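You operate a simulated robot arm through the tools that you are given. There is no shell and no other tool.

You run a simulated robot arm. Do the job below in one go: nothing can be reset, and whatever is moved stays where it is left.

TASK
Blow the dust off bracket 2 and put it in the green tray.
Fine: use the bench nozzle; open the black slide valve for it and shut it after. Where these are worked on the way, their far stop is far enough and under half their travel is too little: black slide valve.

Only the result counts: the job must be done as asked and must still hold three seconds after the hand-in. Knocking over, shifting, dropping, spilling or breaking anything else fails it.

THE ROBOT
A 6-joint arm with a two-finger gripper, fixed in place. Base frame: the origin is on the floor under the middle of its stand, x ahead of it, y to its left, z up. Units: m, degrees, N and s.
It reaches about 1.572 m from its shoulder. Its first joint turns from -166.0 to 166.0 degrees. Payload 2.45 kg.
The tool frame sits at the grasp point between the pads (the TCP): z along the fingers, y along the line on which they close. The tips reach 0.02 m beyond it. The gripper opens to 0.14 m; its body begins 0.168 m behind the TCP.
Orientation is told as [roll, pitch, yaw] about the base's x, y, z axes, in that order, counted from this pose: with the fingers straight down and closing along the base's y, the tool's x points along the base's -x, its y along +y and its z along -z.

THE INTERFACE
- The arm moves only by the tool move_arm. Its argument "increments" is a list of rows, each an object (a shift or turn left out is 0, a gripper value left out holds the last) with "delta_rot": the turn, a rotation vector about the base's x, y, z in degrees, a list of three; "offset": the shift along the base's x, y, z in cm, a list of three; "grip": the finger opening in cm, from 0 to 14. In form: [{"delta_rot": [rx, ry, rz], "offset": [dx, dy, dz], "grip": grip}, ...]. A call has 1 to 20 rows; each row shifts and turns the commanded pose from where the row before left it. Each row takes 0.2 s and may step no farther than 0.05 m and 8.6 degrees from the row before; otherwise, or with a gripper value out of range, the whole call is refused. A pose out of reach is approached as far as the arm can. The call stops where the force on the tool passes 90 N (or 10 N more than at its start, if that is more) or the arm is blocked; 0.2 s more then pass. The fingers move at their own pace (about 0.045 m/s each) and stop on an object; they squeeze with about 29 N. The grip force told is the motor's: it shows also when the fingers shut on nothing. Time passes only in rows, and 0.2 s behind the last, so rows that do not move let the fingers close. The reply holds the time, the measured pose of the TCP, the force on the tool along the base axes, the opening and the grip force, in the units named above and with some noise, with the torque about the TCP (base axes, N m) and any sound that the robot's microphone picked up.
- Cameras (640 x 400 px; columns grow to the right, rows downward): "scene" is fixed at [0.2218, 0.6493, 1.6072]; the picture's right is [-0.28, -0.96, 0.00], its down [-0.54, 0.16, -0.83] and it looks along [0.79, -0.23, -0.56] (base axes); focal length 305 px, centre (320, 200). "wrist" rides on the gripper at [0.078, 0.011, -0.209] in the tool frame; the picture's right is [-0.14, 0.99, 0.00], its down [-0.92, -0.13, -0.37] and it looks along [-0.37, -0.05, 0.93] (tool axes); focal length 280 px, centre (320, 200). There is no depth. A picture from a camera that has moved, and an enlarged one, comes with that camera's place and axes in the base frame and with its lens.
- grab_frame(camera): a new picture of that camera. The clock stands still meanwhile.
- close_up(camera, box): a new picture of the part [left, top, right, bottom] of that camera's present view, enlarged. The clock stands still meanwhile.
- sign_off(): hands the job in; it is judged then, once.

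Places have to be worked out from the pictures, the camera data and where the tool is seen. Open the gripper and draw the arm clear of the work before you hand the job in, unless the task says otherwise.

The tools are called after "Call:" by a JSON object that holds its "api" and its "payload". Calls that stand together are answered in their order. move_arm: Moves the arm, as the interface text tells. Its arguments: {"type":"object","properties":{"increments":{"type":"array","items":{"type":"object","properties":{"delta_rot":{"type":"array","items":{"type":"number"}},"offset":{"type":"array","items":{"type":"number"}},"grip":{"type":"number"}}}}},"required":["increments"]} The other tools are called the same way: grab_frame (camera) takes a picture; close_up (camera, box) takes an enlarged picture of a part of a camera's view; sign_off () hands the job in.

At the start:

```text
t: 0.0
eef_pos: [0.5282, 0.2031, 1.409]
ee_rot: [0.1, 0.0, 0.1]
wrist_force: [-0.8, -0.5, -0.2]
ft_torque: [0.04, 0.01, 0.0]
width: 0.1401
grip_force: 0.0
```

scene: 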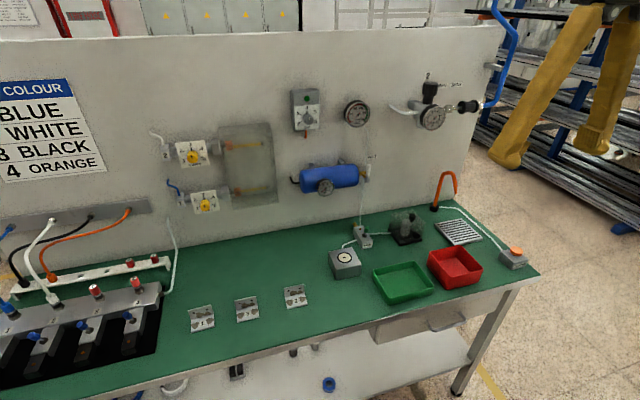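
wrist: 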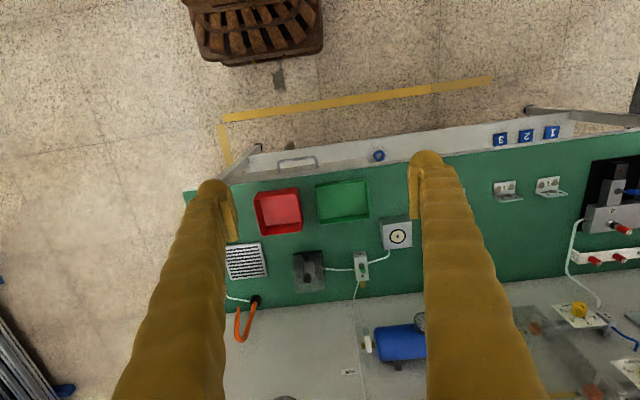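

The overview shows a bench with brackets, trays, valves and a nozzle; I need details first. I take enlarged views of the main areas.

Call:
{"api": "close_up", "payload": {"camera": "scene", "box": [320, 160, 540, 310]}}

Call:
{"api": "close_up", "payload": {"camera": "scene", "box": [140, 70, 380, 220]}}

Call:
{"api": "close_up", "payload": {"camera": "scene", "box": [0, 190, 180, 390]}}

Call:
{"api": "close_up", "payload": {"camera": "scene", "box": [170, 260, 330, 360]}}

Call:
{"api": "close_up", "payload": {"camera": "scene", "box": [370, 50, 530, 150]}}

Call:
{"api": "close_up", "payload": {"camera": "wrist", "box": [180, 120, 440, 300]}}

Call:
{"api": "close_up", "payload": {"camera": "wrist", "box": [440, 100, 640, 240]}}

```text
2.67 times, centred on (430, 235) of scene
camera zoom: at [0.2218, 0.6493, 1.6072], right [-0.28, -0.96, 0.0], down [-0.54, 0.16, -0.83], along [0.79, -0.23, -0.56], focal length 814 px, centre (27, 107)
```

zoom: 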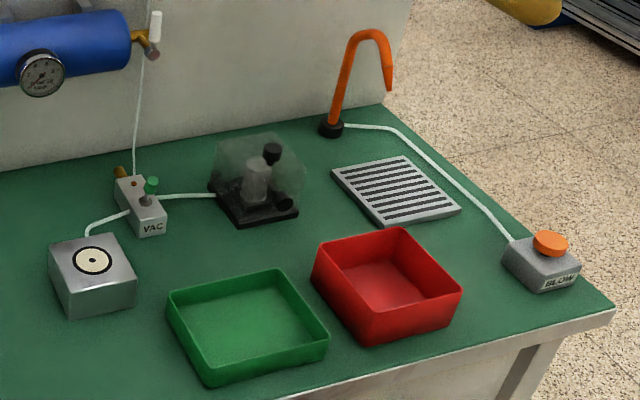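

```text
2.67 times, centred on (260, 145) of scene
camera zoom: at [0.2218, 0.6493, 1.6072], right [-0.28, -0.96, 0.0], down [-0.54, 0.16, -0.83], along [0.79, -0.23, -0.56], focal length 814 px, centre (480, 347)
```

zoom: 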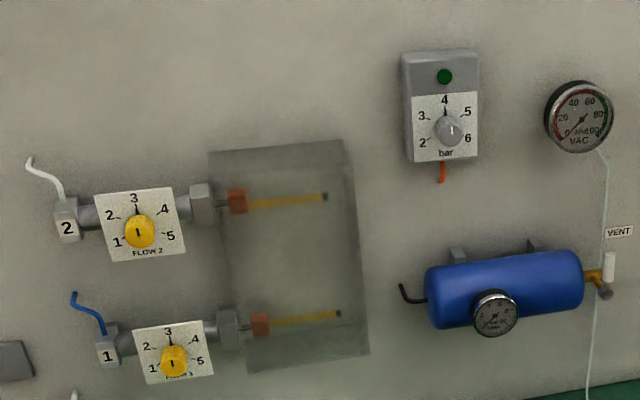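

```text
2.00 times, centred on (90, 290) of scene
camera zoom: at [0.2218, 0.6493, 1.6072], right [-0.28, -0.96, 0.0], down [-0.54, 0.16, -0.83], along [0.79, -0.23, -0.56], focal length 611 px, centre (780, 20)
```

zoom: 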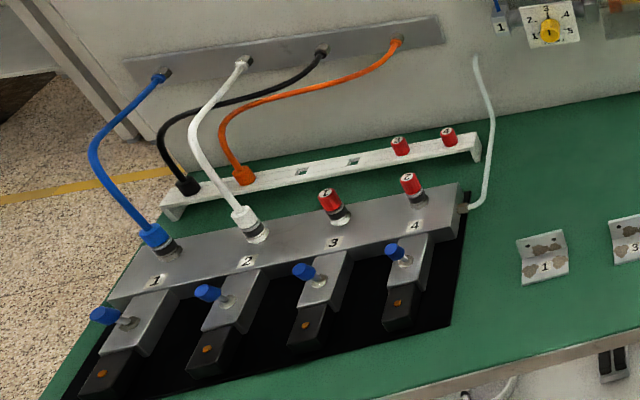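

```text
4.00 times, centred on (250, 310) of scene
camera zoom: at [0.2218, 0.6493, 1.6072], right [-0.28, -0.96, 0.0], down [-0.54, 0.16, -0.83], along [0.79, -0.23, -0.56], focal length 1222 px, centre (600, -240)
```

zoom: 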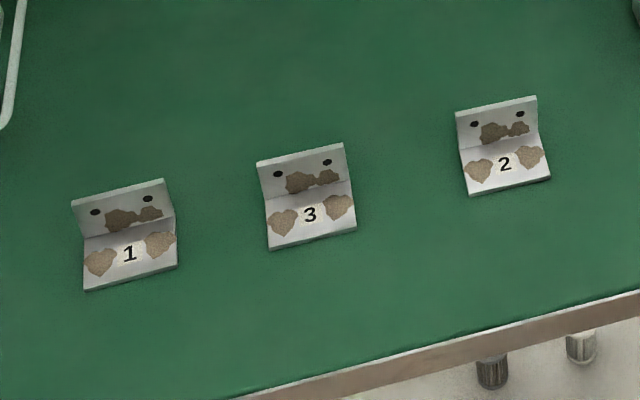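

```text
4.00 times, centred on (450, 100) of scene
camera zoom: at [0.2218, 0.6493, 1.6072], right [-0.28, -0.96, 0.0], down [-0.54, 0.16, -0.83], along [0.79, -0.23, -0.56], focal length 1222 px, centre (-200, 600)
```

zoom: 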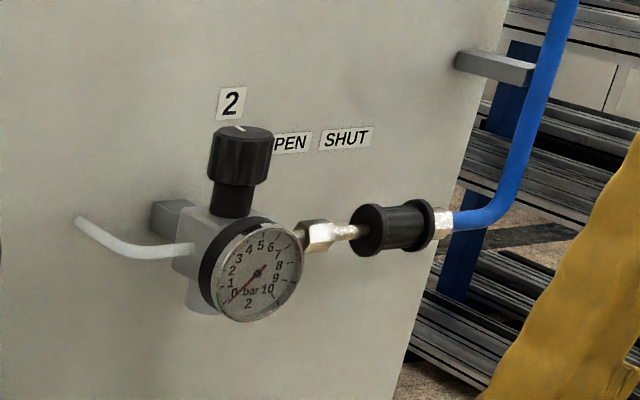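

```text
2.22 times, centred on (310, 210) of wrist
camera zoom: at [0.4499, 0.2127, 1.6185], right [0.14, 0.99, 0.0], down [0.92, -0.13, 0.37], along [0.37, -0.05, -0.93], focal length 623 px, centre (342, 178)
```

zoom: 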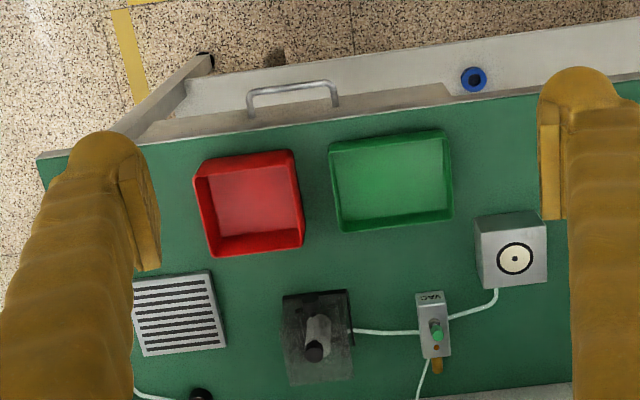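

```text
2.86 times, centred on (540, 170) of wrist
camera zoom: at [0.4499, 0.2127, 1.6185], right [0.14, 0.99, 0.0], down [0.92, -0.13, 0.37], along [0.37, -0.05, -0.93], focal length 801 px, centre (-309, 286)
```

zoom: 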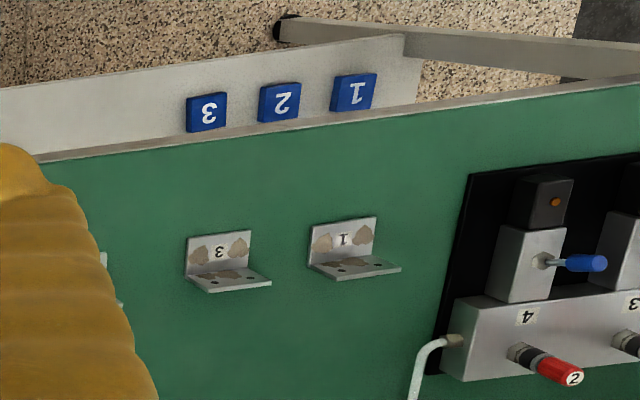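

The table top is at about z = 0.85 with the board at x ≈ 1.135. Bracket 2 is near (0.78, 0.56), the green tray near (0.78, 0.22), the nozzle tip near (1.0, -0.11, 0.98) and the black slide valve near (1.08, -0.13, 1.285). I turn the fingers toward the board and move in front of the slide valve to look at it.

Call:
{"api": "move_arm", "payload": {"increments": [{"delta_rot": [0, -8.2, 0], "offset": [2, -2.7, -1]}, {"delta_rot": [0, -8.2, 0], "offset": [2, -2.7, -1]}, {"delta_rot": [0, -8.2, 0], "offset": [2, -2.7, -1]}, {"delta_rot": [0, -8.2, 0], "offset": [2, -2.7, -1]}, {"delta_rot": [0, -8.2, 0], "offset": [2, -2.7, -1]}, {"delta_rot": [0, -8.2, 0], "offset": [2, -2.7, -1]}, {"delta_rot": [0, -8.2, 0], "offset": [2, -2.7, -1]}, {"delta_rot": [0, -8.2, 0], "offset": [2, -2.7, -1]}, {"delta_rot": [0, -8.2, 0], "offset": [2, -2.7, -1]}, {"delta_rot": [0, -8.2, 0], "offset": [2, -2.7, -1]}, {"delta_rot": [0, -8, 0], "offset": [2, -2.7, -1]}]}}

```text
t: 2.4
eef_pos: [0.7442, -0.0847, 1.302]
ee_rot: [178.9, -89.9, -178.8]
wrist_force: [-0.2, 0.1, 1.3]
ft_torque: [0.01, 0.03, 0.05]
width: 0.14
grip_force: 0.0
out of reach, approached as far as the arm can: row 8
```

The fingers now point at the board at about (0.744, -0.085, 1.302). I look through both cameras.

Call:
{"api": "grab_frame", "payload": {"camera": "wrist"}}

Call:
{"api": "grab_frame", "payload": {"camera": "scene"}}

```text
taken
camera wrist: at [0.5347, -0.0752, 1.2237], right [0.0, 0.99, 0.14], down [-0.37, -0.13, 0.92], along [0.93, -0.05, 0.37], focal length 280 px, centre (320, 200)
```

wrist: 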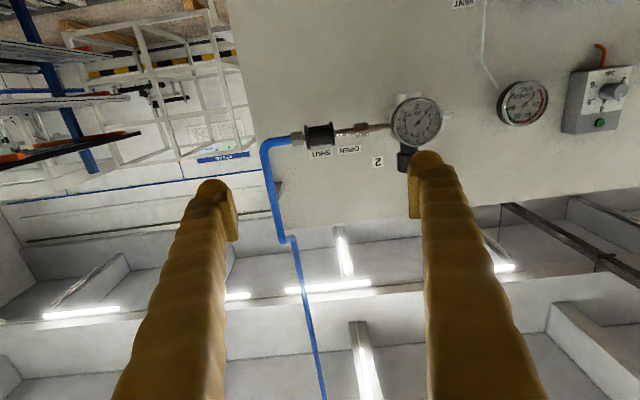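

```text
taken
```

scene: 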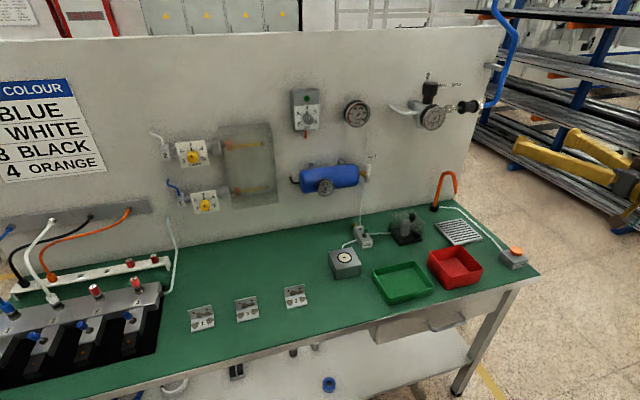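

Call:
{"api": "close_up", "payload": {"camera": "wrist", "box": [250, 80, 450, 205]}}

```text
3.20 times, centred on (350, 142) of wrist
camera zoom: at [0.5347, -0.0752, 1.2237], right [0.0, 0.99, 0.14], down [-0.37, -0.13, 0.92], along [0.93, -0.05, 0.37], focal length 897 px, centre (224, 384)
```

zoom: 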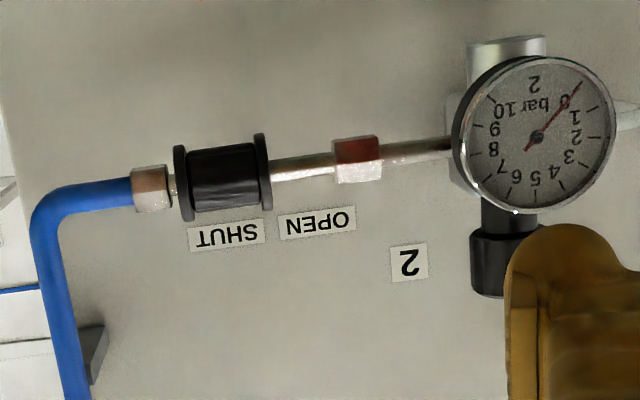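

The sleeve of the slide valve sits at about (1.032, -0.086, 1.302), 5 cm long with a barrel about 3.2 cm thick. It travels about 3.5 cm toward +y to OPEN. I roll the hand so the fingers close vertically around the barrel.

Call:
{"api": "move_arm", "payload": {"increments": [{"delta_rot": [8.2, 0, 0]}, {"delta_rot": [8.2, 0, 0]}, {"delta_rot": [8.2, 0, 0]}, {"delta_rot": [8.2, 0, 0]}, {"delta_rot": [8.2, 0, 0]}, {"delta_rot": [8.2, 0, 0]}, {"delta_rot": [8.2, 0, 0]}, {"delta_rot": [8.2, 0, 0]}, {"delta_rot": [8.2, 0, 0]}, {"delta_rot": [8.2, 0, 0]}, {"delta_rot": [8, 0, 0]}]}}

Call:
{"api": "grab_frame", "payload": {"camera": "wrist"}}

```text
t: 4.8
eef_pos: [0.7446, -0.0869, 1.3009]
ee_rot: [90.0, 0.1, -90.1]
wrist_force: [-1.0, -0.3, 0.5]
ft_torque: [-0.02, -0.03, -0.02]
width: 0.14
grip_force: 0.0
```

```text
taken
camera wrist: at [0.5355, -0.0099, 1.3123], right [0.0, -0.14, 0.99], down [-0.37, -0.92, -0.13], along [0.93, -0.36, -0.05], focal length 280 px, centre (320, 200)
```

wrist: 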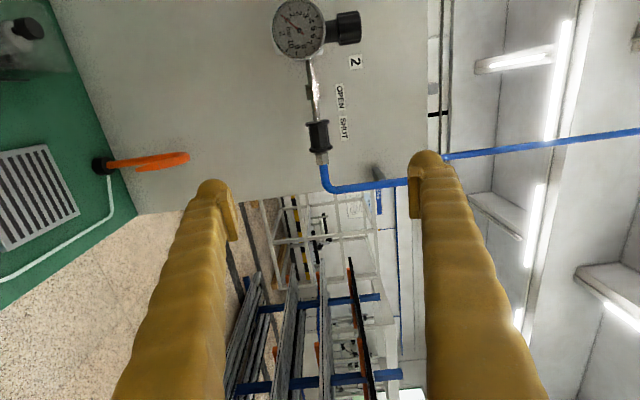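

The vertical closing orientation holds, and the sleeve centre is confirmed at about (1.032, -0.084, 1.300). I advance partway and recheck.

Call:
{"api": "move_arm", "payload": {"increments": [{"offset": [4, 0, 0]}, {"offset": [4, 0, 0]}, {"offset": [4, 0, 0]}, {"offset": [4, 0, 0]}, {"offset": [2, 0, 0]}, {"offset": [0, 0, 0], "grip": 8}, {"offset": [0, 0, 0], "grip": 8}, {"offset": [0, 0, 0], "grip": 8}]}}

Call:
{"api": "grab_frame", "payload": {"camera": "wrist"}}

Call:
{"api": "close_up", "payload": {"camera": "scene", "box": [370, 50, 530, 150]}}

```text
t: 6.6
eef_pos: [0.9234, -0.0855, 1.2999]
ee_rot: [89.9, 0.0, -90.0]
wrist_force: [-0.8, 0.4, 0.0]
ft_torque: [-0.02, 0.05, 0.02]
width: 0.0798
grip_force: 0.0
```

```text
taken
camera wrist: at [0.7142, -0.0094, 1.3115], right [0.0, -0.14, 0.99], down [-0.37, -0.92, -0.13], along [0.93, -0.36, -0.05], focal length 280 px, centre (320, 200)
```

wrist: 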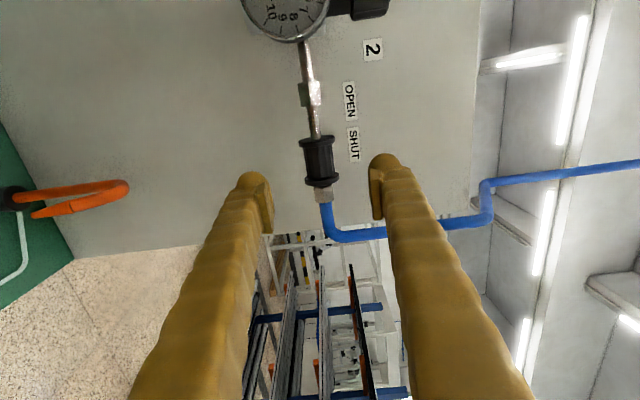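

```text
4.00 times, centred on (450, 100) of scene
camera zoom: at [0.2218, 0.6493, 1.6072], right [-0.28, -0.96, 0.0], down [-0.54, 0.16, -0.83], along [0.79, -0.23, -0.56], focal length 1222 px, centre (-200, 600)
```

zoom: 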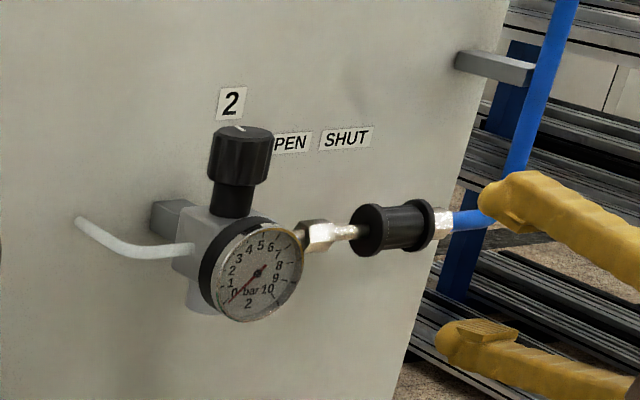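

The fingers straddle the sleeve's line well. I advance onto it and close gently on the barrel.

Call:
{"api": "move_arm", "payload": {"increments": [{"offset": [4, 0, 0]}, {"offset": [4, 0, 0]}, {"offset": [2.7, 0.1, 0]}, {"offset": [0, 0, 0]}, {"grip": 5.5}, {"grip": 5.5}, {"grip": 5.5}]}}

Call:
{"api": "grab_frame", "payload": {"camera": "wrist"}}

Call:
{"api": "close_up", "payload": {"camera": "scene", "box": [370, 50, 530, 150]}}

```text
t: 8.2
eef_pos: [1.0316, -0.0848, 1.3006]
ee_rot: [90.1, 0.0, -90.0]
wrist_force: [0.0, 0.0, 0.5]
ft_torque: [0.0, 0.0, -0.03]
width: 0.0551
grip_force: 0.1
```

```text
taken
camera wrist: at [0.822, -0.008, 1.3117], right [0.0, -0.14, 0.99], down [-0.37, -0.92, -0.13], along [0.93, -0.36, -0.05], focal length 280 px, centre (320, 200)
```

wrist: 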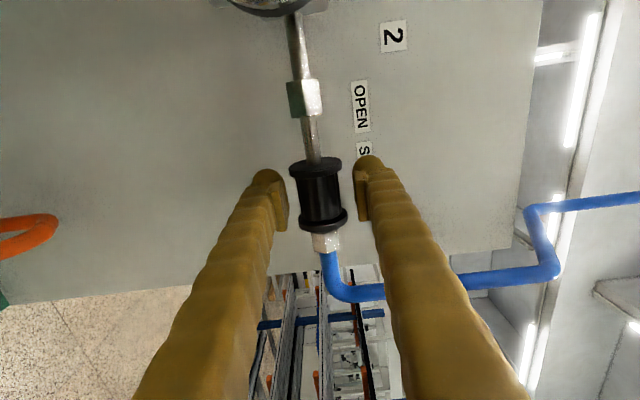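

```text
4.00 times, centred on (450, 100) of scene
camera zoom: at [0.2218, 0.6493, 1.6072], right [-0.28, -0.96, 0.0], down [-0.54, 0.16, -0.83], along [0.79, -0.23, -0.56], focal length 1222 px, centre (-200, 600)
```

zoom: 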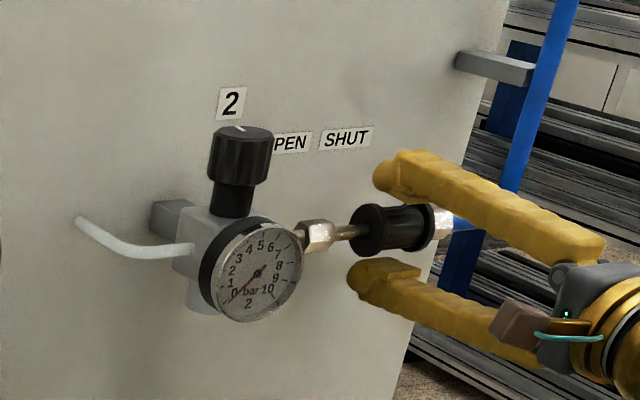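

The pads straddle the barrel, centred within a few millimetres. I close the fingers on it.

Call:
{"api": "move_arm", "payload": {"increments": [{"grip": 2}, {"grip": 2}, {"grip": 2}, {"grip": 2}, {"grip": 2}]}}

Call:
{"api": "close_up", "payload": {"camera": "wrist", "box": [220, 70, 420, 270]}}

```text
t: 9.4
eef_pos: [1.0318, -0.0848, 1.2995]
ee_rot: [90.0, 0.0, -90.0]
wrist_force: [-0.4, 6.3, -8.7]
ft_torque: [0.07, 0.06, 0.06]
width: 0.0303
grip_force: 44.7
```

```text
2.00 times, centred on (320, 170) of wrist
camera zoom: at [0.8221, -0.0077, 1.3112], right [0.0, -0.14, 0.99], down [-0.37, -0.92, -0.13], along [0.93, -0.36, -0.05], focal length 561 px, centre (320, 260)
```

zoom: 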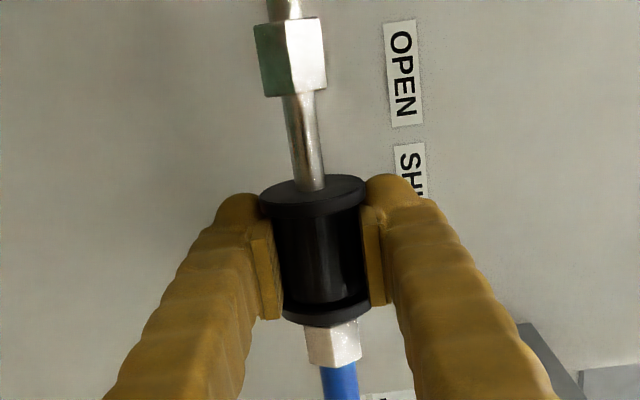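

The barrel is gripped at 30 mm. I slide it toward OPEN (+y) in small steps.

Call:
{"api": "move_arm", "payload": {"increments": [{"offset": [0, 0.5, 0]}, {"offset": [0, 0.5, 0]}, {"offset": [0, 0.5, 0]}, {"offset": [0, 0.5, 0]}, {"offset": [0, 0.5, 0]}, {"offset": [0, 0.5, 0]}]}}

Call:
{"api": "close_up", "payload": {"camera": "wrist", "box": [220, 70, 420, 270]}}

```text
t: 10.8
eef_pos: [1.032, -0.0555, 1.2989]
ee_rot: [89.8, -0.1, -90.0]
wrist_force: [-29.7, -3.9, -23.4]
ft_torque: [0.11, 0.27, 0.07]
width: 0.03
grip_force: 45.1
```

```text
2.00 times, centred on (320, 170) of wrist
camera zoom: at [0.8222, 0.0219, 1.3114], right [0.0, -0.14, 0.99], down [-0.37, -0.92, -0.13], along [0.93, -0.36, -0.05], focal length 561 px, centre (320, 260)
```

zoom: 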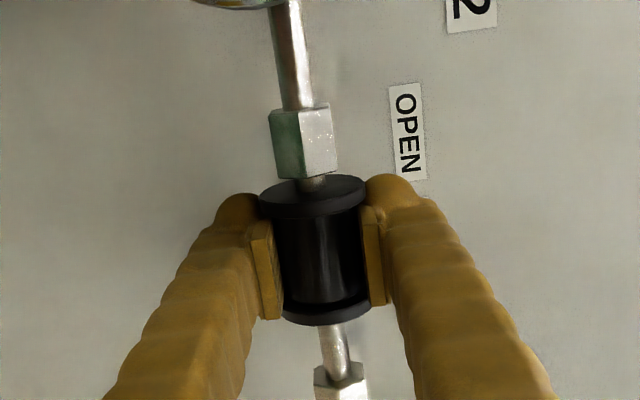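

The sleeve moved about 3 cm with a small gap left. Side forces hint at slight misalignment, so I ease back a touch in x and z while finishing the travel.

Call:
{"api": "move_arm", "payload": {"increments": [{"offset": [-0.1, 0.2, -0.1]}, {"offset": [-0.1, 0.2, 0]}, {"offset": [0, 0.2, 0]}, {"offset": [0, 0.2, 0]}]}}

Call:
{"api": "close_up", "payload": {"camera": "wrist", "box": [220, 70, 420, 270]}}

Call:
{"api": "close_up", "payload": {"camera": "scene", "box": [370, 50, 530, 150]}}

```text
t: 11.8
eef_pos: [1.0313, -0.0542, 1.2999]
ee_rot: [90.0, 0.1, -90.6]
wrist_force: [23.3, -11.6, -4.2]
ft_torque: [-0.48, -0.19, -0.39]
width: 0.0299
grip_force: 45.4
stopped in row 4: the force on the tool passed its limit at 96 N (the readings are from after the stop); the commanded pose is now the measured one
```

```text
2.00 times, centred on (320, 170) of wrist
camera zoom: at [0.8228, 0.0243, 1.311], right [0.0, -0.14, 0.99], down [-0.38, -0.92, -0.13], along [0.93, -0.37, -0.05], focal length 561 px, centre (320, 260)
```

zoom: 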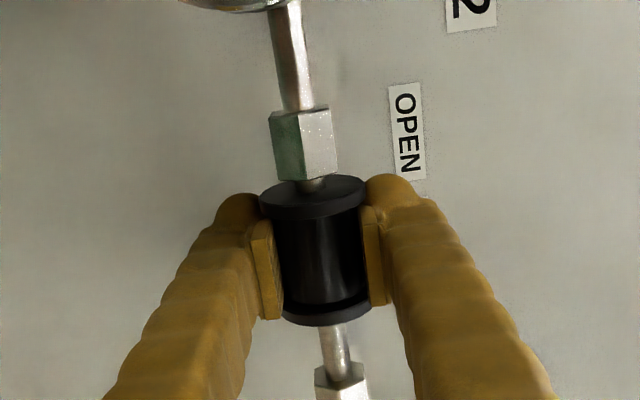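

```text
4.00 times, centred on (450, 100) of scene
camera zoom: at [0.2218, 0.6493, 1.6072], right [-0.28, -0.96, 0.0], down [-0.54, 0.16, -0.83], along [0.79, -0.23, -0.56], focal length 1222 px, centre (-200, 600)
```

zoom: 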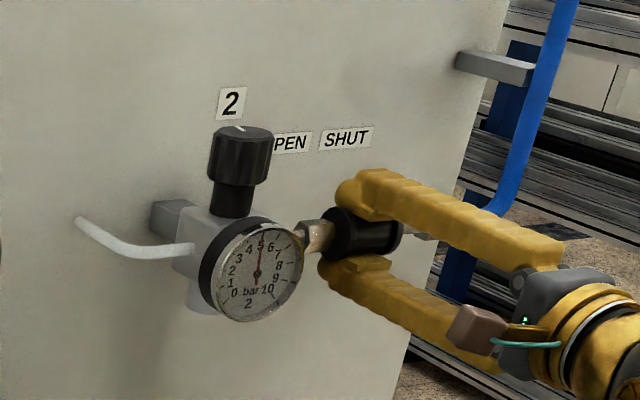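

The gauge now reads about 5.5 bar and the sleeve is at its stop. I open the fingers and back straight out.

Call:
{"api": "move_arm", "payload": {"increments": [{"grip": 8}, {"grip": 8}, {"grip": 8}, {"grip": 8}, {"offset": [-4, 0, 0]}, {"offset": [-4, 0, 0]}, {"offset": [-4, 0, 0]}, {"offset": [-4, 0, 0]}, {"offset": [-4, 0, 0]}, {"offset": [-4, 0, 0]}, {"offset": [-4, 0, 0]}]}}

Call:
{"api": "grab_frame", "payload": {"camera": "scene"}}

Call:
{"api": "close_up", "payload": {"camera": "scene", "box": [370, 50, 530, 150]}}

Call:
{"api": "grab_frame", "payload": {"camera": "wrist"}}

```text
t: 14.2
eef_pos: [0.7529, -0.0552, 1.3008]
ee_rot: [90.0, 0.1, -90.4]
wrist_force: [-0.2, -0.9, 0.2]
ft_torque: [-0.01, 0.05, -0.01]
width: 0.0799
grip_force: 0.3
```

```text
taken
```

scene: 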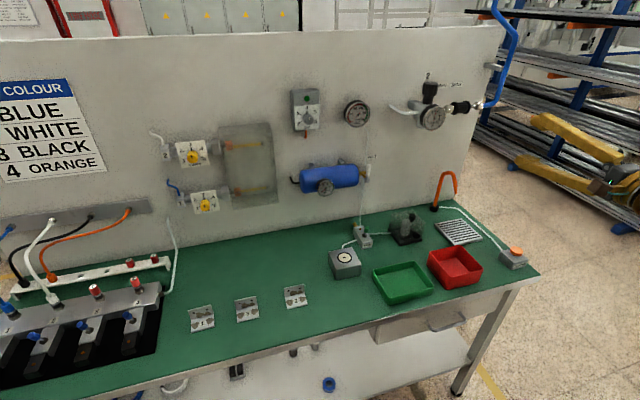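

```text
4.00 times, centred on (450, 100) of scene
camera zoom: at [0.2218, 0.6493, 1.6072], right [-0.28, -0.96, 0.0], down [-0.54, 0.16, -0.83], along [0.79, -0.23, -0.56], focal length 1222 px, centre (-200, 600)
```

zoom: 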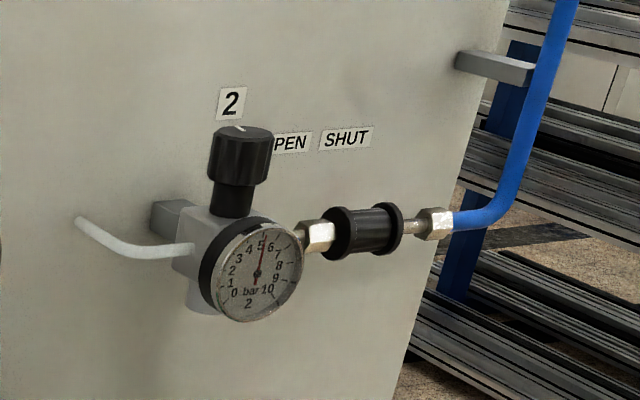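

```text
taken
camera wrist: at [0.5437, 0.0229, 1.3122], right [0.0, -0.14, 0.99], down [-0.37, -0.92, -0.13], along [0.93, -0.37, -0.05], focal length 280 px, centre (320, 200)
```

wrist: 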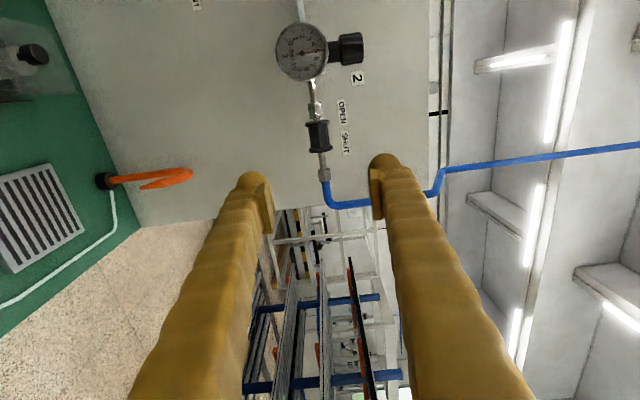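

The slide valve is open and left at its stop, with pressure showing. I turn the hand back to fingers down so I can inspect the nozzle, grate and BLOW button.

Call:
{"api": "move_arm", "payload": {"increments": [{"delta_rot": [-8.2, 0, 0]}, {"delta_rot": [-8.2, 0, 0]}, {"delta_rot": [-8.2, 0, 0]}, {"delta_rot": [-8.2, 0, 0]}, {"delta_rot": [-8.2, 0, 0]}, {"delta_rot": [-8.2, 0, 0]}, {"delta_rot": [-8.2, 0, 0]}, {"delta_rot": [-8.2, 0, 0]}, {"delta_rot": [-8.2, 0, 0]}, {"delta_rot": [-8.2, 0, 0]}, {"delta_rot": [-8, 0, 0]}]}}

Call:
{"api": "move_arm", "payload": {"increments": [{"delta_rot": [0, 8.2, 0]}, {"delta_rot": [0, 8.2, 0]}, {"delta_rot": [0, 8.2, 0]}, {"delta_rot": [0, 8.2, 0]}, {"delta_rot": [0, 8.2, 0]}, {"delta_rot": [0, 8.2, 0]}, {"delta_rot": [0, 8.2, 0]}]}}

Call:
{"api": "grab_frame", "payload": {"camera": "wrist"}}

```text
t: 16.6
eef_pos: [0.7515, -0.054, 1.3021]
ee_rot: [-176.7, -89.6, 176.8]
wrist_force: [-0.4, 0.3, 1.3]
ft_torque: [0.02, -0.01, 0.04]
width: 0.0799
grip_force: 0.1
```

```text
t: 18.4
eef_pos: [0.7648, -0.0024, 1.3204]
ee_rot: [25.1, -40.0, -16.4]
wrist_force: [0.0, -0.6, 0.1]
ft_torque: [0.02, -0.02, 0.02]
width: 0.08
grip_force: 0.0
out of reach, approached as far as the arm can: row 4, 7
stopped in row 7: the arm was blocked; the commanded pose is now the measured one
```

```text
taken
camera wrist: at [0.5651, -0.0267, 1.4201], right [0.09, 0.91, 0.41], down [0.43, -0.41, 0.81], along [0.9, 0.1, -0.43], focal length 280 px, centre (320, 200)
```

wrist: 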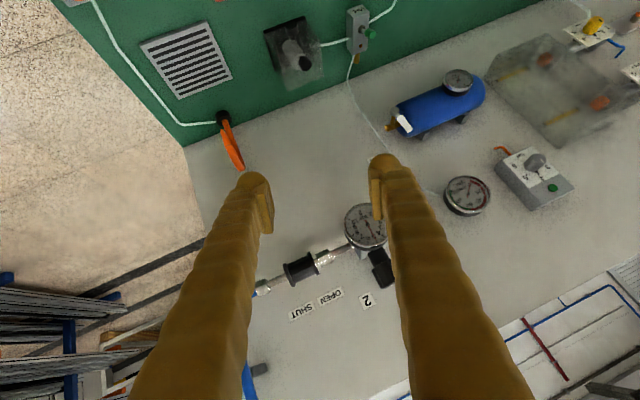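

The arm twisted while passing a wrist singularity and was stopped as blocked in free space, at rotation [25, -40, -16]. I unwind it from there toward fingers down with a small test move.

Call:
{"api": "move_arm", "payload": {"increments": [{"delta_rot": [-3, 7, 1.1]}, {"delta_rot": [-3, 7, 1.1]}]}}

```text
t: 19.0
eef_pos: [0.7653, -0.0024, 1.322]
ee_rot: [14.5, -27.6, -8.3]
wrist_force: [0.4, 0.2, 0.1]
ft_torque: [0.01, 0.0, 0.01]
width: 0.08
grip_force: 0.0
```

The recovery works smoothly, so I finish turning to fingers down.

Call:
{"api": "move_arm", "payload": {"increments": [{"delta_rot": [-3, 7, 1.1]}, {"delta_rot": [-3, 7, 1.1]}, {"delta_rot": [-3, 7, 1.1]}, {"delta_rot": [-3, 7, 1.1]}, {"offset": [0, 0, 0]}]}}

Call:
{"api": "grab_frame", "payload": {"camera": "wrist"}}

```text
t: 20.2
eef_pos: [0.7614, -0.0164, 1.3096]
ee_rot: [15.9, -2.3, -2.4]
wrist_force: [0.1, 0.2, -0.5]
ft_torque: [0.02, 0.02, -0.01]
width: 0.0798
grip_force: 0.1
out of reach, approached as far as the arm can: row 1, 2, 3, 4
```

```text
taken
camera wrist: at [0.6725, -0.0604, 1.5109], right [0.16, 0.95, 0.28], down [0.9, -0.26, 0.36], along [0.41, 0.19, -0.89], focal length 280 px, centre (320, 200)
```

wrist: 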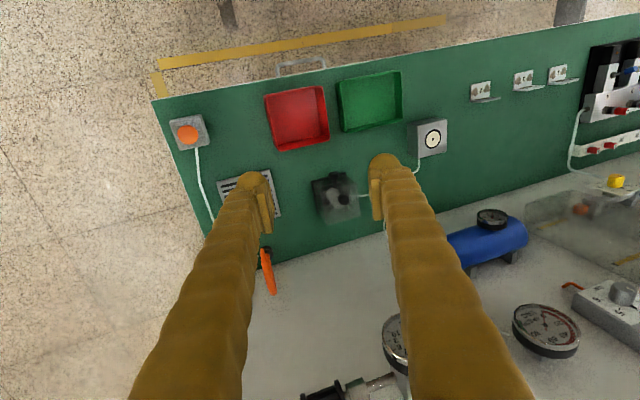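

The roll is still 16° off. I lower the hand a bit and remove the remaining roll.

Call:
{"api": "move_arm", "payload": {"increments": [{"delta_rot": [-4, 0.6, 0.6], "offset": [-1, 0, -2]}, {"delta_rot": [-4, 0.6, 0.6], "offset": [-1, 0, -2]}, {"delta_rot": [-4, 0.6, 0.6], "offset": [-1, 0, -2]}, {"delta_rot": [-4, 0.6, 0.6], "offset": [-1, 0, -2]}, {"offset": [0, 0, 0]}]}}

```text
t: 21.4
eef_pos: [0.7247, 0.0201, 1.2316]
ee_rot: [15.4, -2.1, -2.1]
wrist_force: [0.9, 0.2, 0.3]
ft_torque: [0.0, 0.0, -0.04]
width: 0.0799
grip_force: 0.0
out of reach, approached as far as the arm can: row 1, 2, 3, 4
```

The residual 15° roll suggests a wrist joint flipped toward its limit during the singular passage. I swing back toward the board with the fingers leaning to +y, in small steps, to unflip it.

Call:
{"api": "move_arm", "payload": {"increments": [{"delta_rot": [0, -4.1, 0], "offset": [0, 0, 0.5]}, {"delta_rot": [0, -4.1, 0], "offset": [0, 0, 0.5]}, {"delta_rot": [0, -4.1, 0], "offset": [0, 0, 0.5]}, {"delta_rot": [0, -4.1, 0], "offset": [0, 0, 0.5]}, {"delta_rot": [0, -4.1, 0], "offset": [0, 0, 0.5]}, {"delta_rot": [0, -4.1, 0], "offset": [0, 0, 0.5]}, {"delta_rot": [0, -4.1, 0], "offset": [0, 0, 0.5]}, {"delta_rot": [0, -4.1, 0], "offset": [0, 0, 0.5]}, {"delta_rot": [0, -4.1, 0], "offset": [0, 0, 0.5]}, {"delta_rot": [0, -4.1, 0], "offset": [0, 0, 0.5]}, {"delta_rot": [0, -4.1, 0], "offset": [0, 0, 0.5]}, {"delta_rot": [0, -4.1, 0], "offset": [0, 0, 0.5]}]}}

```text
t: 24.0
eef_pos: [0.7254, 0.0177, 1.2915]
ee_rot: [18.1, -51.2, -3.4]
wrist_force: [1.2, -0.5, 0.2]
ft_torque: [0.01, -0.01, 0.02]
width: 0.08
grip_force: 0.0
```

That ran cleanly. I continue pitching up toward horizontal.

Call:
{"api": "move_arm", "payload": {"increments": [{"delta_rot": [0, -4, 0]}, {"delta_rot": [0, -4, 0]}, {"delta_rot": [0, -4, 0]}, {"delta_rot": [0, -4, 0]}, {"delta_rot": [0, -4, 0]}, {"delta_rot": [0, -4, 0]}, {"delta_rot": [0, -4, 0]}, {"delta_rot": [0, -4, 0]}, {"delta_rot": [0, -4, 0]}, {"delta_rot": [0, -3, 0]}, {"offset": [0, 0, 0]}]}}

```text
t: 26.4
eef_pos: [0.7263, 0.0193, 1.2907]
ee_rot: [114.7, -87.8, -99.1]
wrist_force: [-1.0, -0.6, -0.5]
ft_torque: [0.0, 0.0, -0.01]
width: 0.0798
grip_force: 0.1
```

Now horizontal with a +y lean of about 15°. I swing it in line with the arm's plane (yaw 0, y = 0).

Call:
{"api": "move_arm", "payload": {"increments": [{"delta_rot": [0, 0, -4], "offset": [0, -0.5, 0]}, {"delta_rot": [0, 0, -4], "offset": [0, -0.5, 0]}, {"delta_rot": [0, 0, -4], "offset": [0, -0.5, 0]}, {"delta_rot": [0, 0, -3.4], "offset": [0, -0.4, 0]}, {"offset": [0, 0, 0]}]}}

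Call:
{"api": "grab_frame", "payload": {"camera": "wrist"}}

Call:
{"api": "grab_frame", "payload": {"camera": "scene"}}

```text
t: 27.6
eef_pos: [0.7245, -0.001, 1.2909]
ee_rot: [113.2, -87.8, -113.0]
wrist_force: [0.2, 0.5, 0.7]
ft_torque: [0.0, -0.02, -0.03]
width: 0.0802
grip_force: 0.2
```

```text
taken
camera wrist: at [0.5169, 0.0112, 1.2092], right [0.0, 0.99, 0.17], down [-0.38, -0.16, 0.91], along [0.92, -0.06, 0.38], focal length 280 px, centre (320, 200)
```

wrist: 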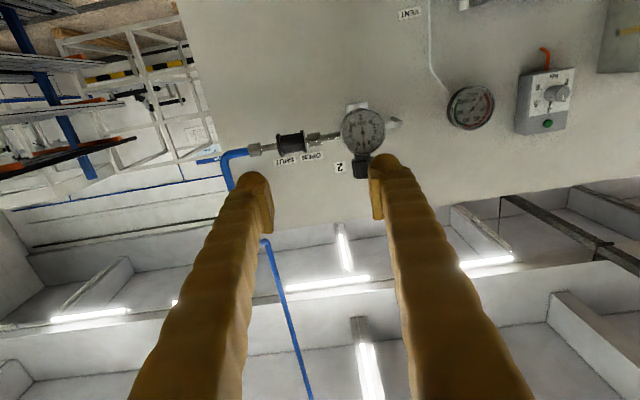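

```text
taken
```

scene: 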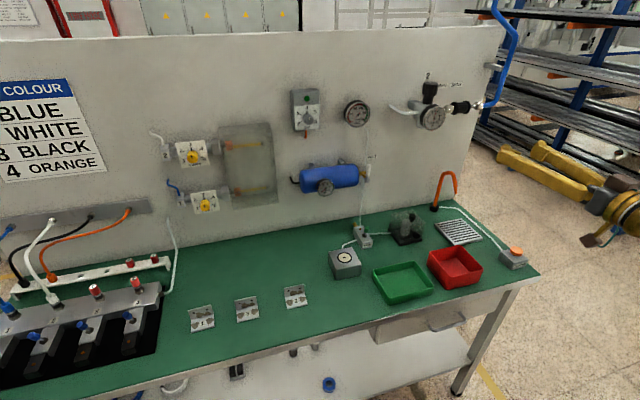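

The tool direction is now in the arm's plane. I pitch down in small steps straight through.

Call:
{"api": "move_arm", "payload": {"increments": [{"delta_rot": [0, 6, 0]}, {"delta_rot": [0, 6, 0]}, {"delta_rot": [0, 6, 0]}, {"delta_rot": [0, 8, 0]}, {"delta_rot": [0, 8, 0]}, {"delta_rot": [0, 8, 0]}]}}

```text
t: 29.0
eef_pos: [0.7247, -0.0007, 1.2899]
ee_rot: [2.4, -48.7, -2.9]
wrist_force: [0.9, 0.0, 0.1]
ft_torque: [0.01, 0.0, 0.01]
width: 0.0799
grip_force: 0.0
```

That passed cleanly through the singular direction with no twist. I continue to fingers down.

Call:
{"api": "move_arm", "payload": {"increments": [{"delta_rot": [-0.4, 8.1, 0.5]}, {"delta_rot": [-0.4, 8.1, 0.5]}, {"delta_rot": [-0.4, 8.1, 0.5]}, {"delta_rot": [-0.4, 8.1, 0.5]}, {"delta_rot": [-0.4, 8.1, 0.5]}, {"delta_rot": [-0.4, 8.1, 0.5]}, {"offset": [0, 0, 0]}]}}

Call:
{"api": "grab_frame", "payload": {"camera": "wrist"}}

```text
t: 30.6
eef_pos: [0.7248, -0.0004, 1.2894]
ee_rot: [-0.9, -0.1, 1.7]
wrist_force: [0.7, 0.1, 0.0]
ft_torque: [0.03, 0.0, -0.01]
width: 0.0797
grip_force: 0.1
```

```text
taken
camera wrist: at [0.6457, 0.01, 1.4987], right [0.11, 0.99, -0.01], down [0.92, -0.1, 0.37], along [0.37, -0.05, -0.93], focal length 280 px, centre (320, 200)
```

wrist: 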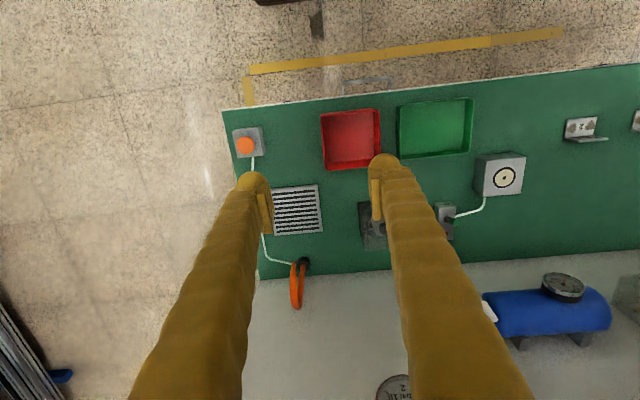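

Fingers are down again. I zoom on the nozzle, grate, BLOW button and bracket 2 from here.

Call:
{"api": "close_up", "payload": {"camera": "wrist", "box": [220, 110, 400, 320]}}

Call:
{"api": "close_up", "payload": {"camera": "scene", "box": [410, 160, 540, 280]}}

Call:
{"api": "close_up", "payload": {"camera": "wrist", "box": [540, 90, 640, 160]}}

```text
1.90 times, centred on (310, 215) of wrist
camera zoom: at [0.6457, 0.01, 1.4987], right [0.11, 0.99, -0.01], down [0.92, -0.1, 0.37], along [0.37, -0.05, -0.93], focal length 534 px, centre (339, 171)
```

zoom: 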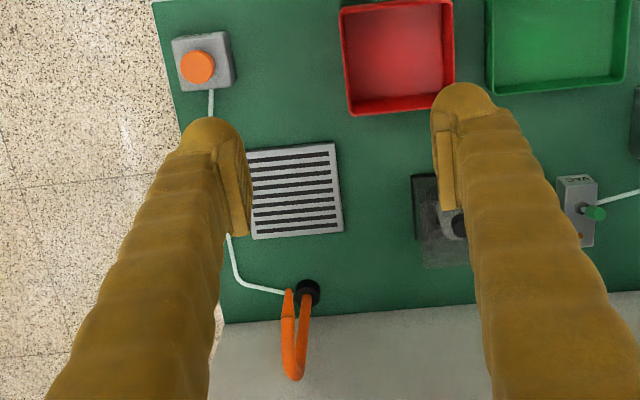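

```text
3.33 times, centred on (475, 220) of scene
camera zoom: at [0.2218, 0.6493, 1.6072], right [-0.28, -0.96, 0.0], down [-0.54, 0.16, -0.83], along [0.79, -0.23, -0.56], focal length 1018 px, centre (-197, 133)
```

zoom: 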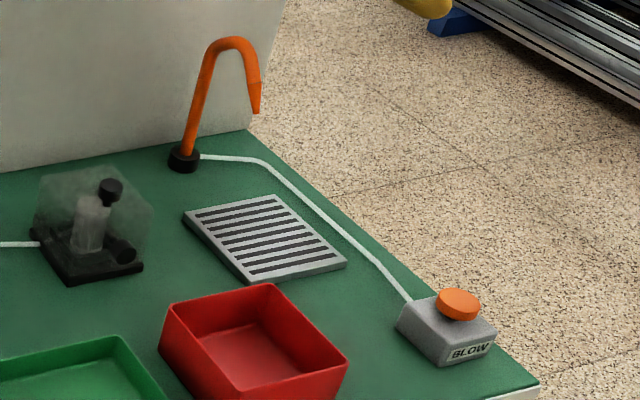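

```text
5.71 times, centred on (590, 125) of wrist
camera zoom: at [0.6457, 0.01, 1.4987], right [0.11, 0.99, -0.01], down [0.92, -0.1, 0.37], along [0.37, -0.05, -0.93], focal length 1602 px, centre (-1223, 629)
```

zoom: 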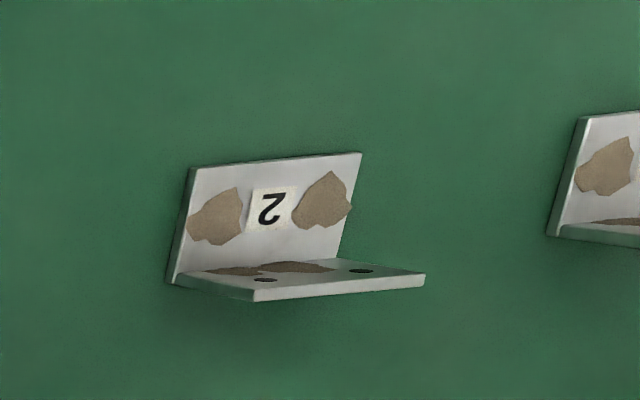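

I place the nozzle tip at about (0.98, -0.09, 0.995), pointing down and toward -x at the grate centre near (0.92, -0.085). The BLOW button top is at about (0.739, -0.158, 0.92). I go above the button with closed fingers to see how it behaves.

Call:
{"api": "move_arm", "payload": {"increments": [{"delta_rot": [0.5, 0, -0.9], "offset": [0.3, -3.2, -3], "grip": 0}, {"delta_rot": [0.4, 0, -0.8], "offset": [0.3, -3.2, -3]}, {"offset": [0.3, -3.2, -3]}, {"offset": [0.3, -3.2, -3]}, {"offset": [0.2, -3, -3]}, {"offset": [0, 0, -4]}, {"offset": [0, 0, -4]}, {"offset": [0, 0, 0]}]}}

Call:
{"api": "grab_frame", "payload": {"camera": "wrist"}}

Call:
{"api": "close_up", "payload": {"camera": "scene", "box": [410, 160, 570, 290]}}

```text
t: 32.4
eef_pos: [0.738, -0.1568, 1.0611]
ee_rot: [-0.1, -0.4, -0.1]
wrist_force: [-0.3, -0.2, -0.3]
ft_torque: [-0.01, -0.01, 0.0]
width: 0.0
grip_force: 29.3
```

```text
taken
camera wrist: at [0.6583, -0.1471, 1.2695], right [0.14, 0.99, 0.0], down [0.92, -0.13, 0.37], along [0.37, -0.05, -0.93], focal length 280 px, centre (320, 200)
```

wrist: 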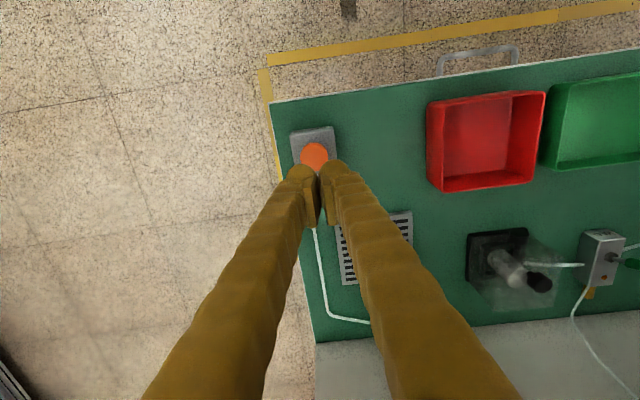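

```text
3.08 times, centred on (490, 225) of scene
camera zoom: at [0.2218, 0.6493, 1.6072], right [-0.28, -0.96, 0.0], down [-0.54, 0.16, -0.83], along [0.79, -0.23, -0.56], focal length 940 px, centre (-203, 123)
```

zoom: 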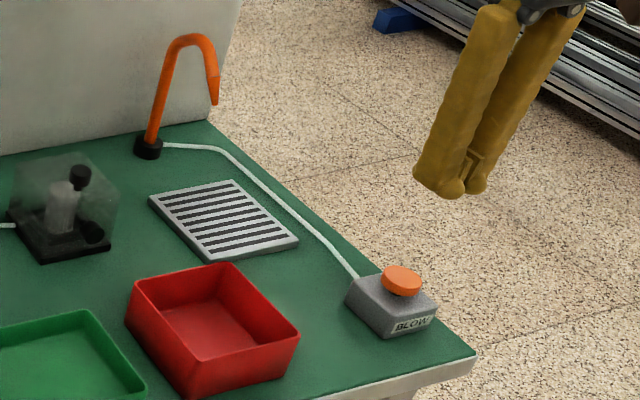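

The button centre refines to (0.74, -0.165, 0.912). I centre over it and descend close, then press in small steps.

Call:
{"api": "move_arm", "payload": {"increments": [{"offset": [0.1, -0.9, -3]}, {"offset": [0, 0, -4]}, {"offset": [0, 0, -4]}, {"offset": [0, 0, -1]}, {"offset": [0, 0, 0]}]}}

Call:
{"api": "close_up", "payload": {"camera": "scene", "box": [410, 160, 570, 290]}}

```text
t: 33.6
eef_pos: [0.7405, -0.1673, 0.9415]
ee_rot: [0.0, -0.3, 0.0]
wrist_force: [0.3, -0.1, -1.9]
ft_torque: [0.01, -0.01, 0.0]
width: 0.0
grip_force: 29.0
```

```text
3.08 times, centred on (490, 225) of scene
camera zoom: at [0.2218, 0.6493, 1.6072], right [-0.28, -0.96, 0.0], down [-0.54, 0.16, -0.83], along [0.79, -0.23, -0.56], focal length 940 px, centre (-203, 123)
```

zoom: 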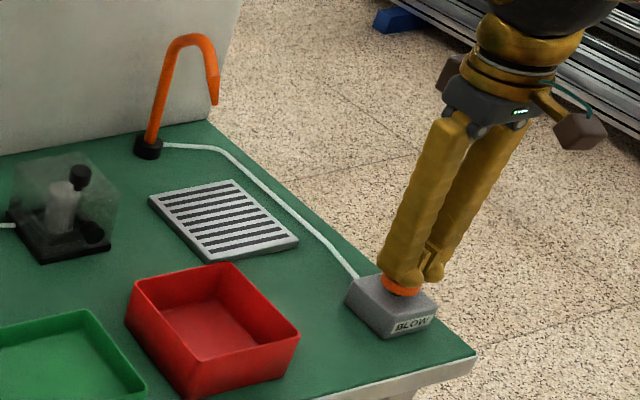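

The tips are just above the button. I press down in 2 mm steps and listen.

Call:
{"api": "move_arm", "payload": {"increments": [{"offset": [0, 0, -0.3]}, {"offset": [0, 0, -0.3]}, {"offset": [0, 0, -0.3]}, {"offset": [0, 0, -0.2]}]}}

```text
t: 34.6
eef_pos: [0.74, -0.1672, 0.9294]
ee_rot: [0.0, -0.2, 0.0]
wrist_force: [0.0, -1.3, 4.4]
ft_torque: [-0.03, 0.04, -0.02]
width: 0.0064
grip_force: 29.0
heard: click
```

A click was heard at TCP z ≈ 0.929. I hold a moment to hear whether air is flowing.

Call:
{"api": "move_arm", "payload": {"increments": [{"offset": [0, 0, 0]}, {"offset": [0, 0, 0]}]}}

Call:
{"api": "close_up", "payload": {"camera": "scene", "box": [410, 160, 570, 290]}}

Call:
{"api": "close_up", "payload": {"camera": "wrist", "box": [250, 100, 410, 260]}}

```text
t: 35.2
eef_pos: [0.74, -0.1673, 0.9288]
ee_rot: [-0.1, -0.3, 0.0]
wrist_force: [1.0, -2.4, 6.0]
ft_torque: [-0.07, 0.04, 0.02]
width: 0.0059
grip_force: 29.4
```

```text
3.08 times, centred on (490, 225) of scene
camera zoom: at [0.2218, 0.6493, 1.6072], right [-0.28, -0.96, 0.0], down [-0.54, 0.16, -0.83], along [0.79, -0.23, -0.56], focal length 940 px, centre (-203, 123)
```

zoom: 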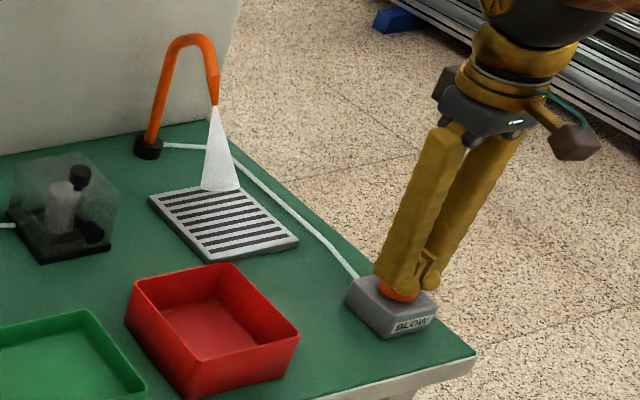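

```text
2.50 times, centred on (330, 180) of wrist
camera zoom: at [0.6605, -0.1575, 1.1382], right [0.14, 0.99, 0.0], down [0.92, -0.13, 0.37], along [0.37, -0.05, -0.93], focal length 701 px, centre (295, 250)
```

zoom: 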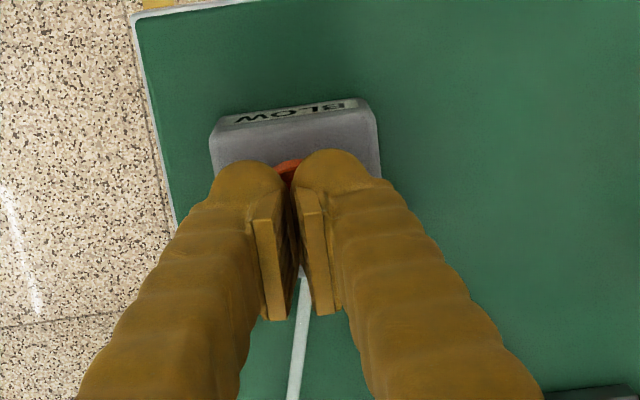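

The jet is on and visible as a cone from the nozzle toward the grate. I lift off to see if the button latches or is momentary.

Call:
{"api": "move_arm", "payload": {"increments": [{"offset": [0, 0, 1]}, {"offset": [0, 0, 3]}, {"offset": [0, 0, 3]}, {"offset": [0, 0, 0]}]}}

Call:
{"api": "close_up", "payload": {"camera": "scene", "box": [410, 160, 570, 290]}}

```text
t: 36.2
eef_pos: [0.7408, -0.1664, 0.9984]
ee_rot: [0.0, -0.3, 0.0]
wrist_force: [-0.2, 0.2, 0.7]
ft_torque: [-0.01, -0.02, 0.0]
width: 0.0001
grip_force: 29.1
```

```text
3.08 times, centred on (490, 225) of scene
camera zoom: at [0.2218, 0.6493, 1.6072], right [-0.28, -0.96, 0.0], down [-0.54, 0.16, -0.83], along [0.79, -0.23, -0.56], focal length 940 px, centre (-203, 123)
```

zoom: 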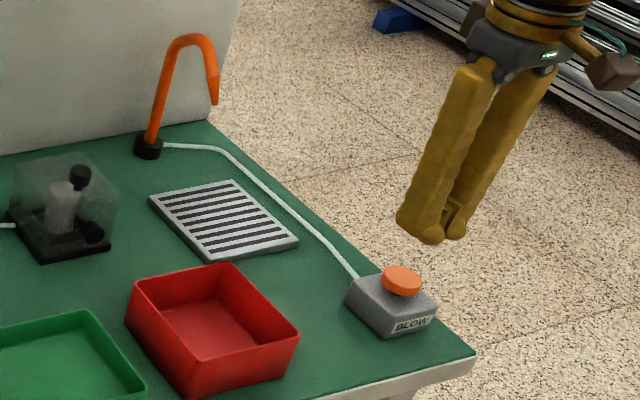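

The button is momentary, so the bracket must rest on the grate while I hold the button. I now travel over to bracket 2 and look at it closely from above.

Call:
{"api": "move_arm", "payload": {"increments": [{"offset": [0, 0, 4], "grip": 10}, {"offset": [0, 0, 4]}, {"offset": [0.3, 4.8, 0]}, {"offset": [0.3, 4.8, 0]}, {"offset": [0.3, 4.8, 0]}, {"offset": [0.3, 4.8, 0]}, {"offset": [0.3, 4.8, 0]}, {"offset": [0.3, 4.8, 0]}, {"offset": [0.3, 4.8, 0]}, {"offset": [0.3, 4.8, 0]}, {"offset": [0.3, 4.8, 0]}, {"offset": [0.3, 4.8, 0]}, {"offset": [0.3, 4.8, 0]}, {"offset": [0.3, 4.8, 0]}, {"offset": [0.3, 4.8, 0]}, {"offset": [0.3, 4.8, 0]}, {"offset": [0.3, 4.8, 0]}, {"offset": [0, 0, 0]}]}}

Call:
{"api": "grab_frame", "payload": {"camera": "wrist"}}

```text
t: 40.0
eef_pos: [0.7852, 0.5523, 1.0805]
ee_rot: [0.0, -0.3, -0.1]
wrist_force: [0.4, 0.1, -0.2]
ft_torque: [0.01, 0.02, 0.01]
width: 0.1
grip_force: 0.1
```

```text
taken
camera wrist: at [0.7063, 0.5622, 1.288], right [0.14, 0.99, 0.0], down [0.92, -0.13, 0.37], along [0.37, -0.05, -0.93], focal length 280 px, centre (320, 200)
```

wrist: 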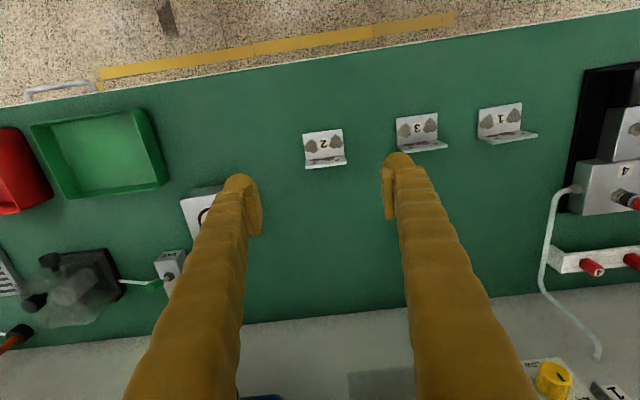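

Call:
{"api": "close_up", "payload": {"camera": "wrist", "box": [280, 110, 370, 190]}}

Call:
{"api": "close_up", "payload": {"camera": "scene", "box": [270, 270, 330, 320]}}

```text
5.00 times, centred on (325, 150) of wrist
camera zoom: at [0.7063, 0.5622, 1.288], right [0.14, 0.99, 0.0], down [0.92, -0.13, 0.37], along [0.37, -0.05, -0.93], focal length 1402 px, centre (295, 450)
```

zoom: 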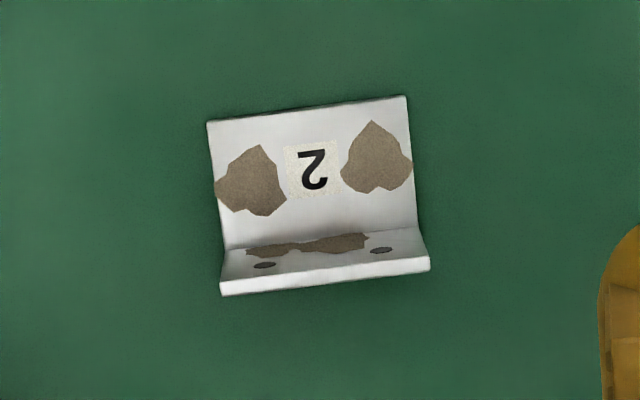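

```text
8.00 times, centred on (300, 295) of scene
camera zoom: at [0.2218, 0.6493, 1.6072], right [-0.28, -0.96, 0.0], down [-0.54, 0.16, -0.83], along [0.79, -0.23, -0.56], focal length 2443 px, centre (480, -560)
```

zoom: 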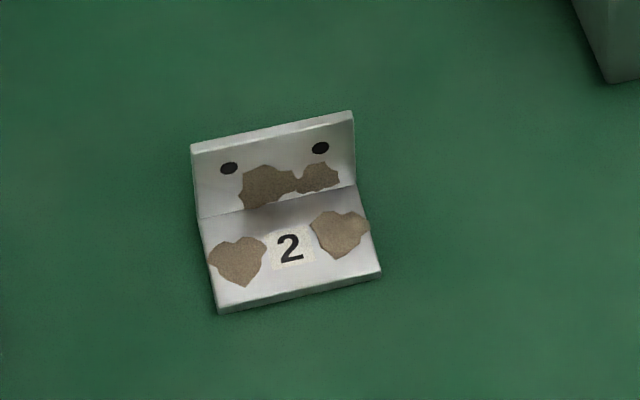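

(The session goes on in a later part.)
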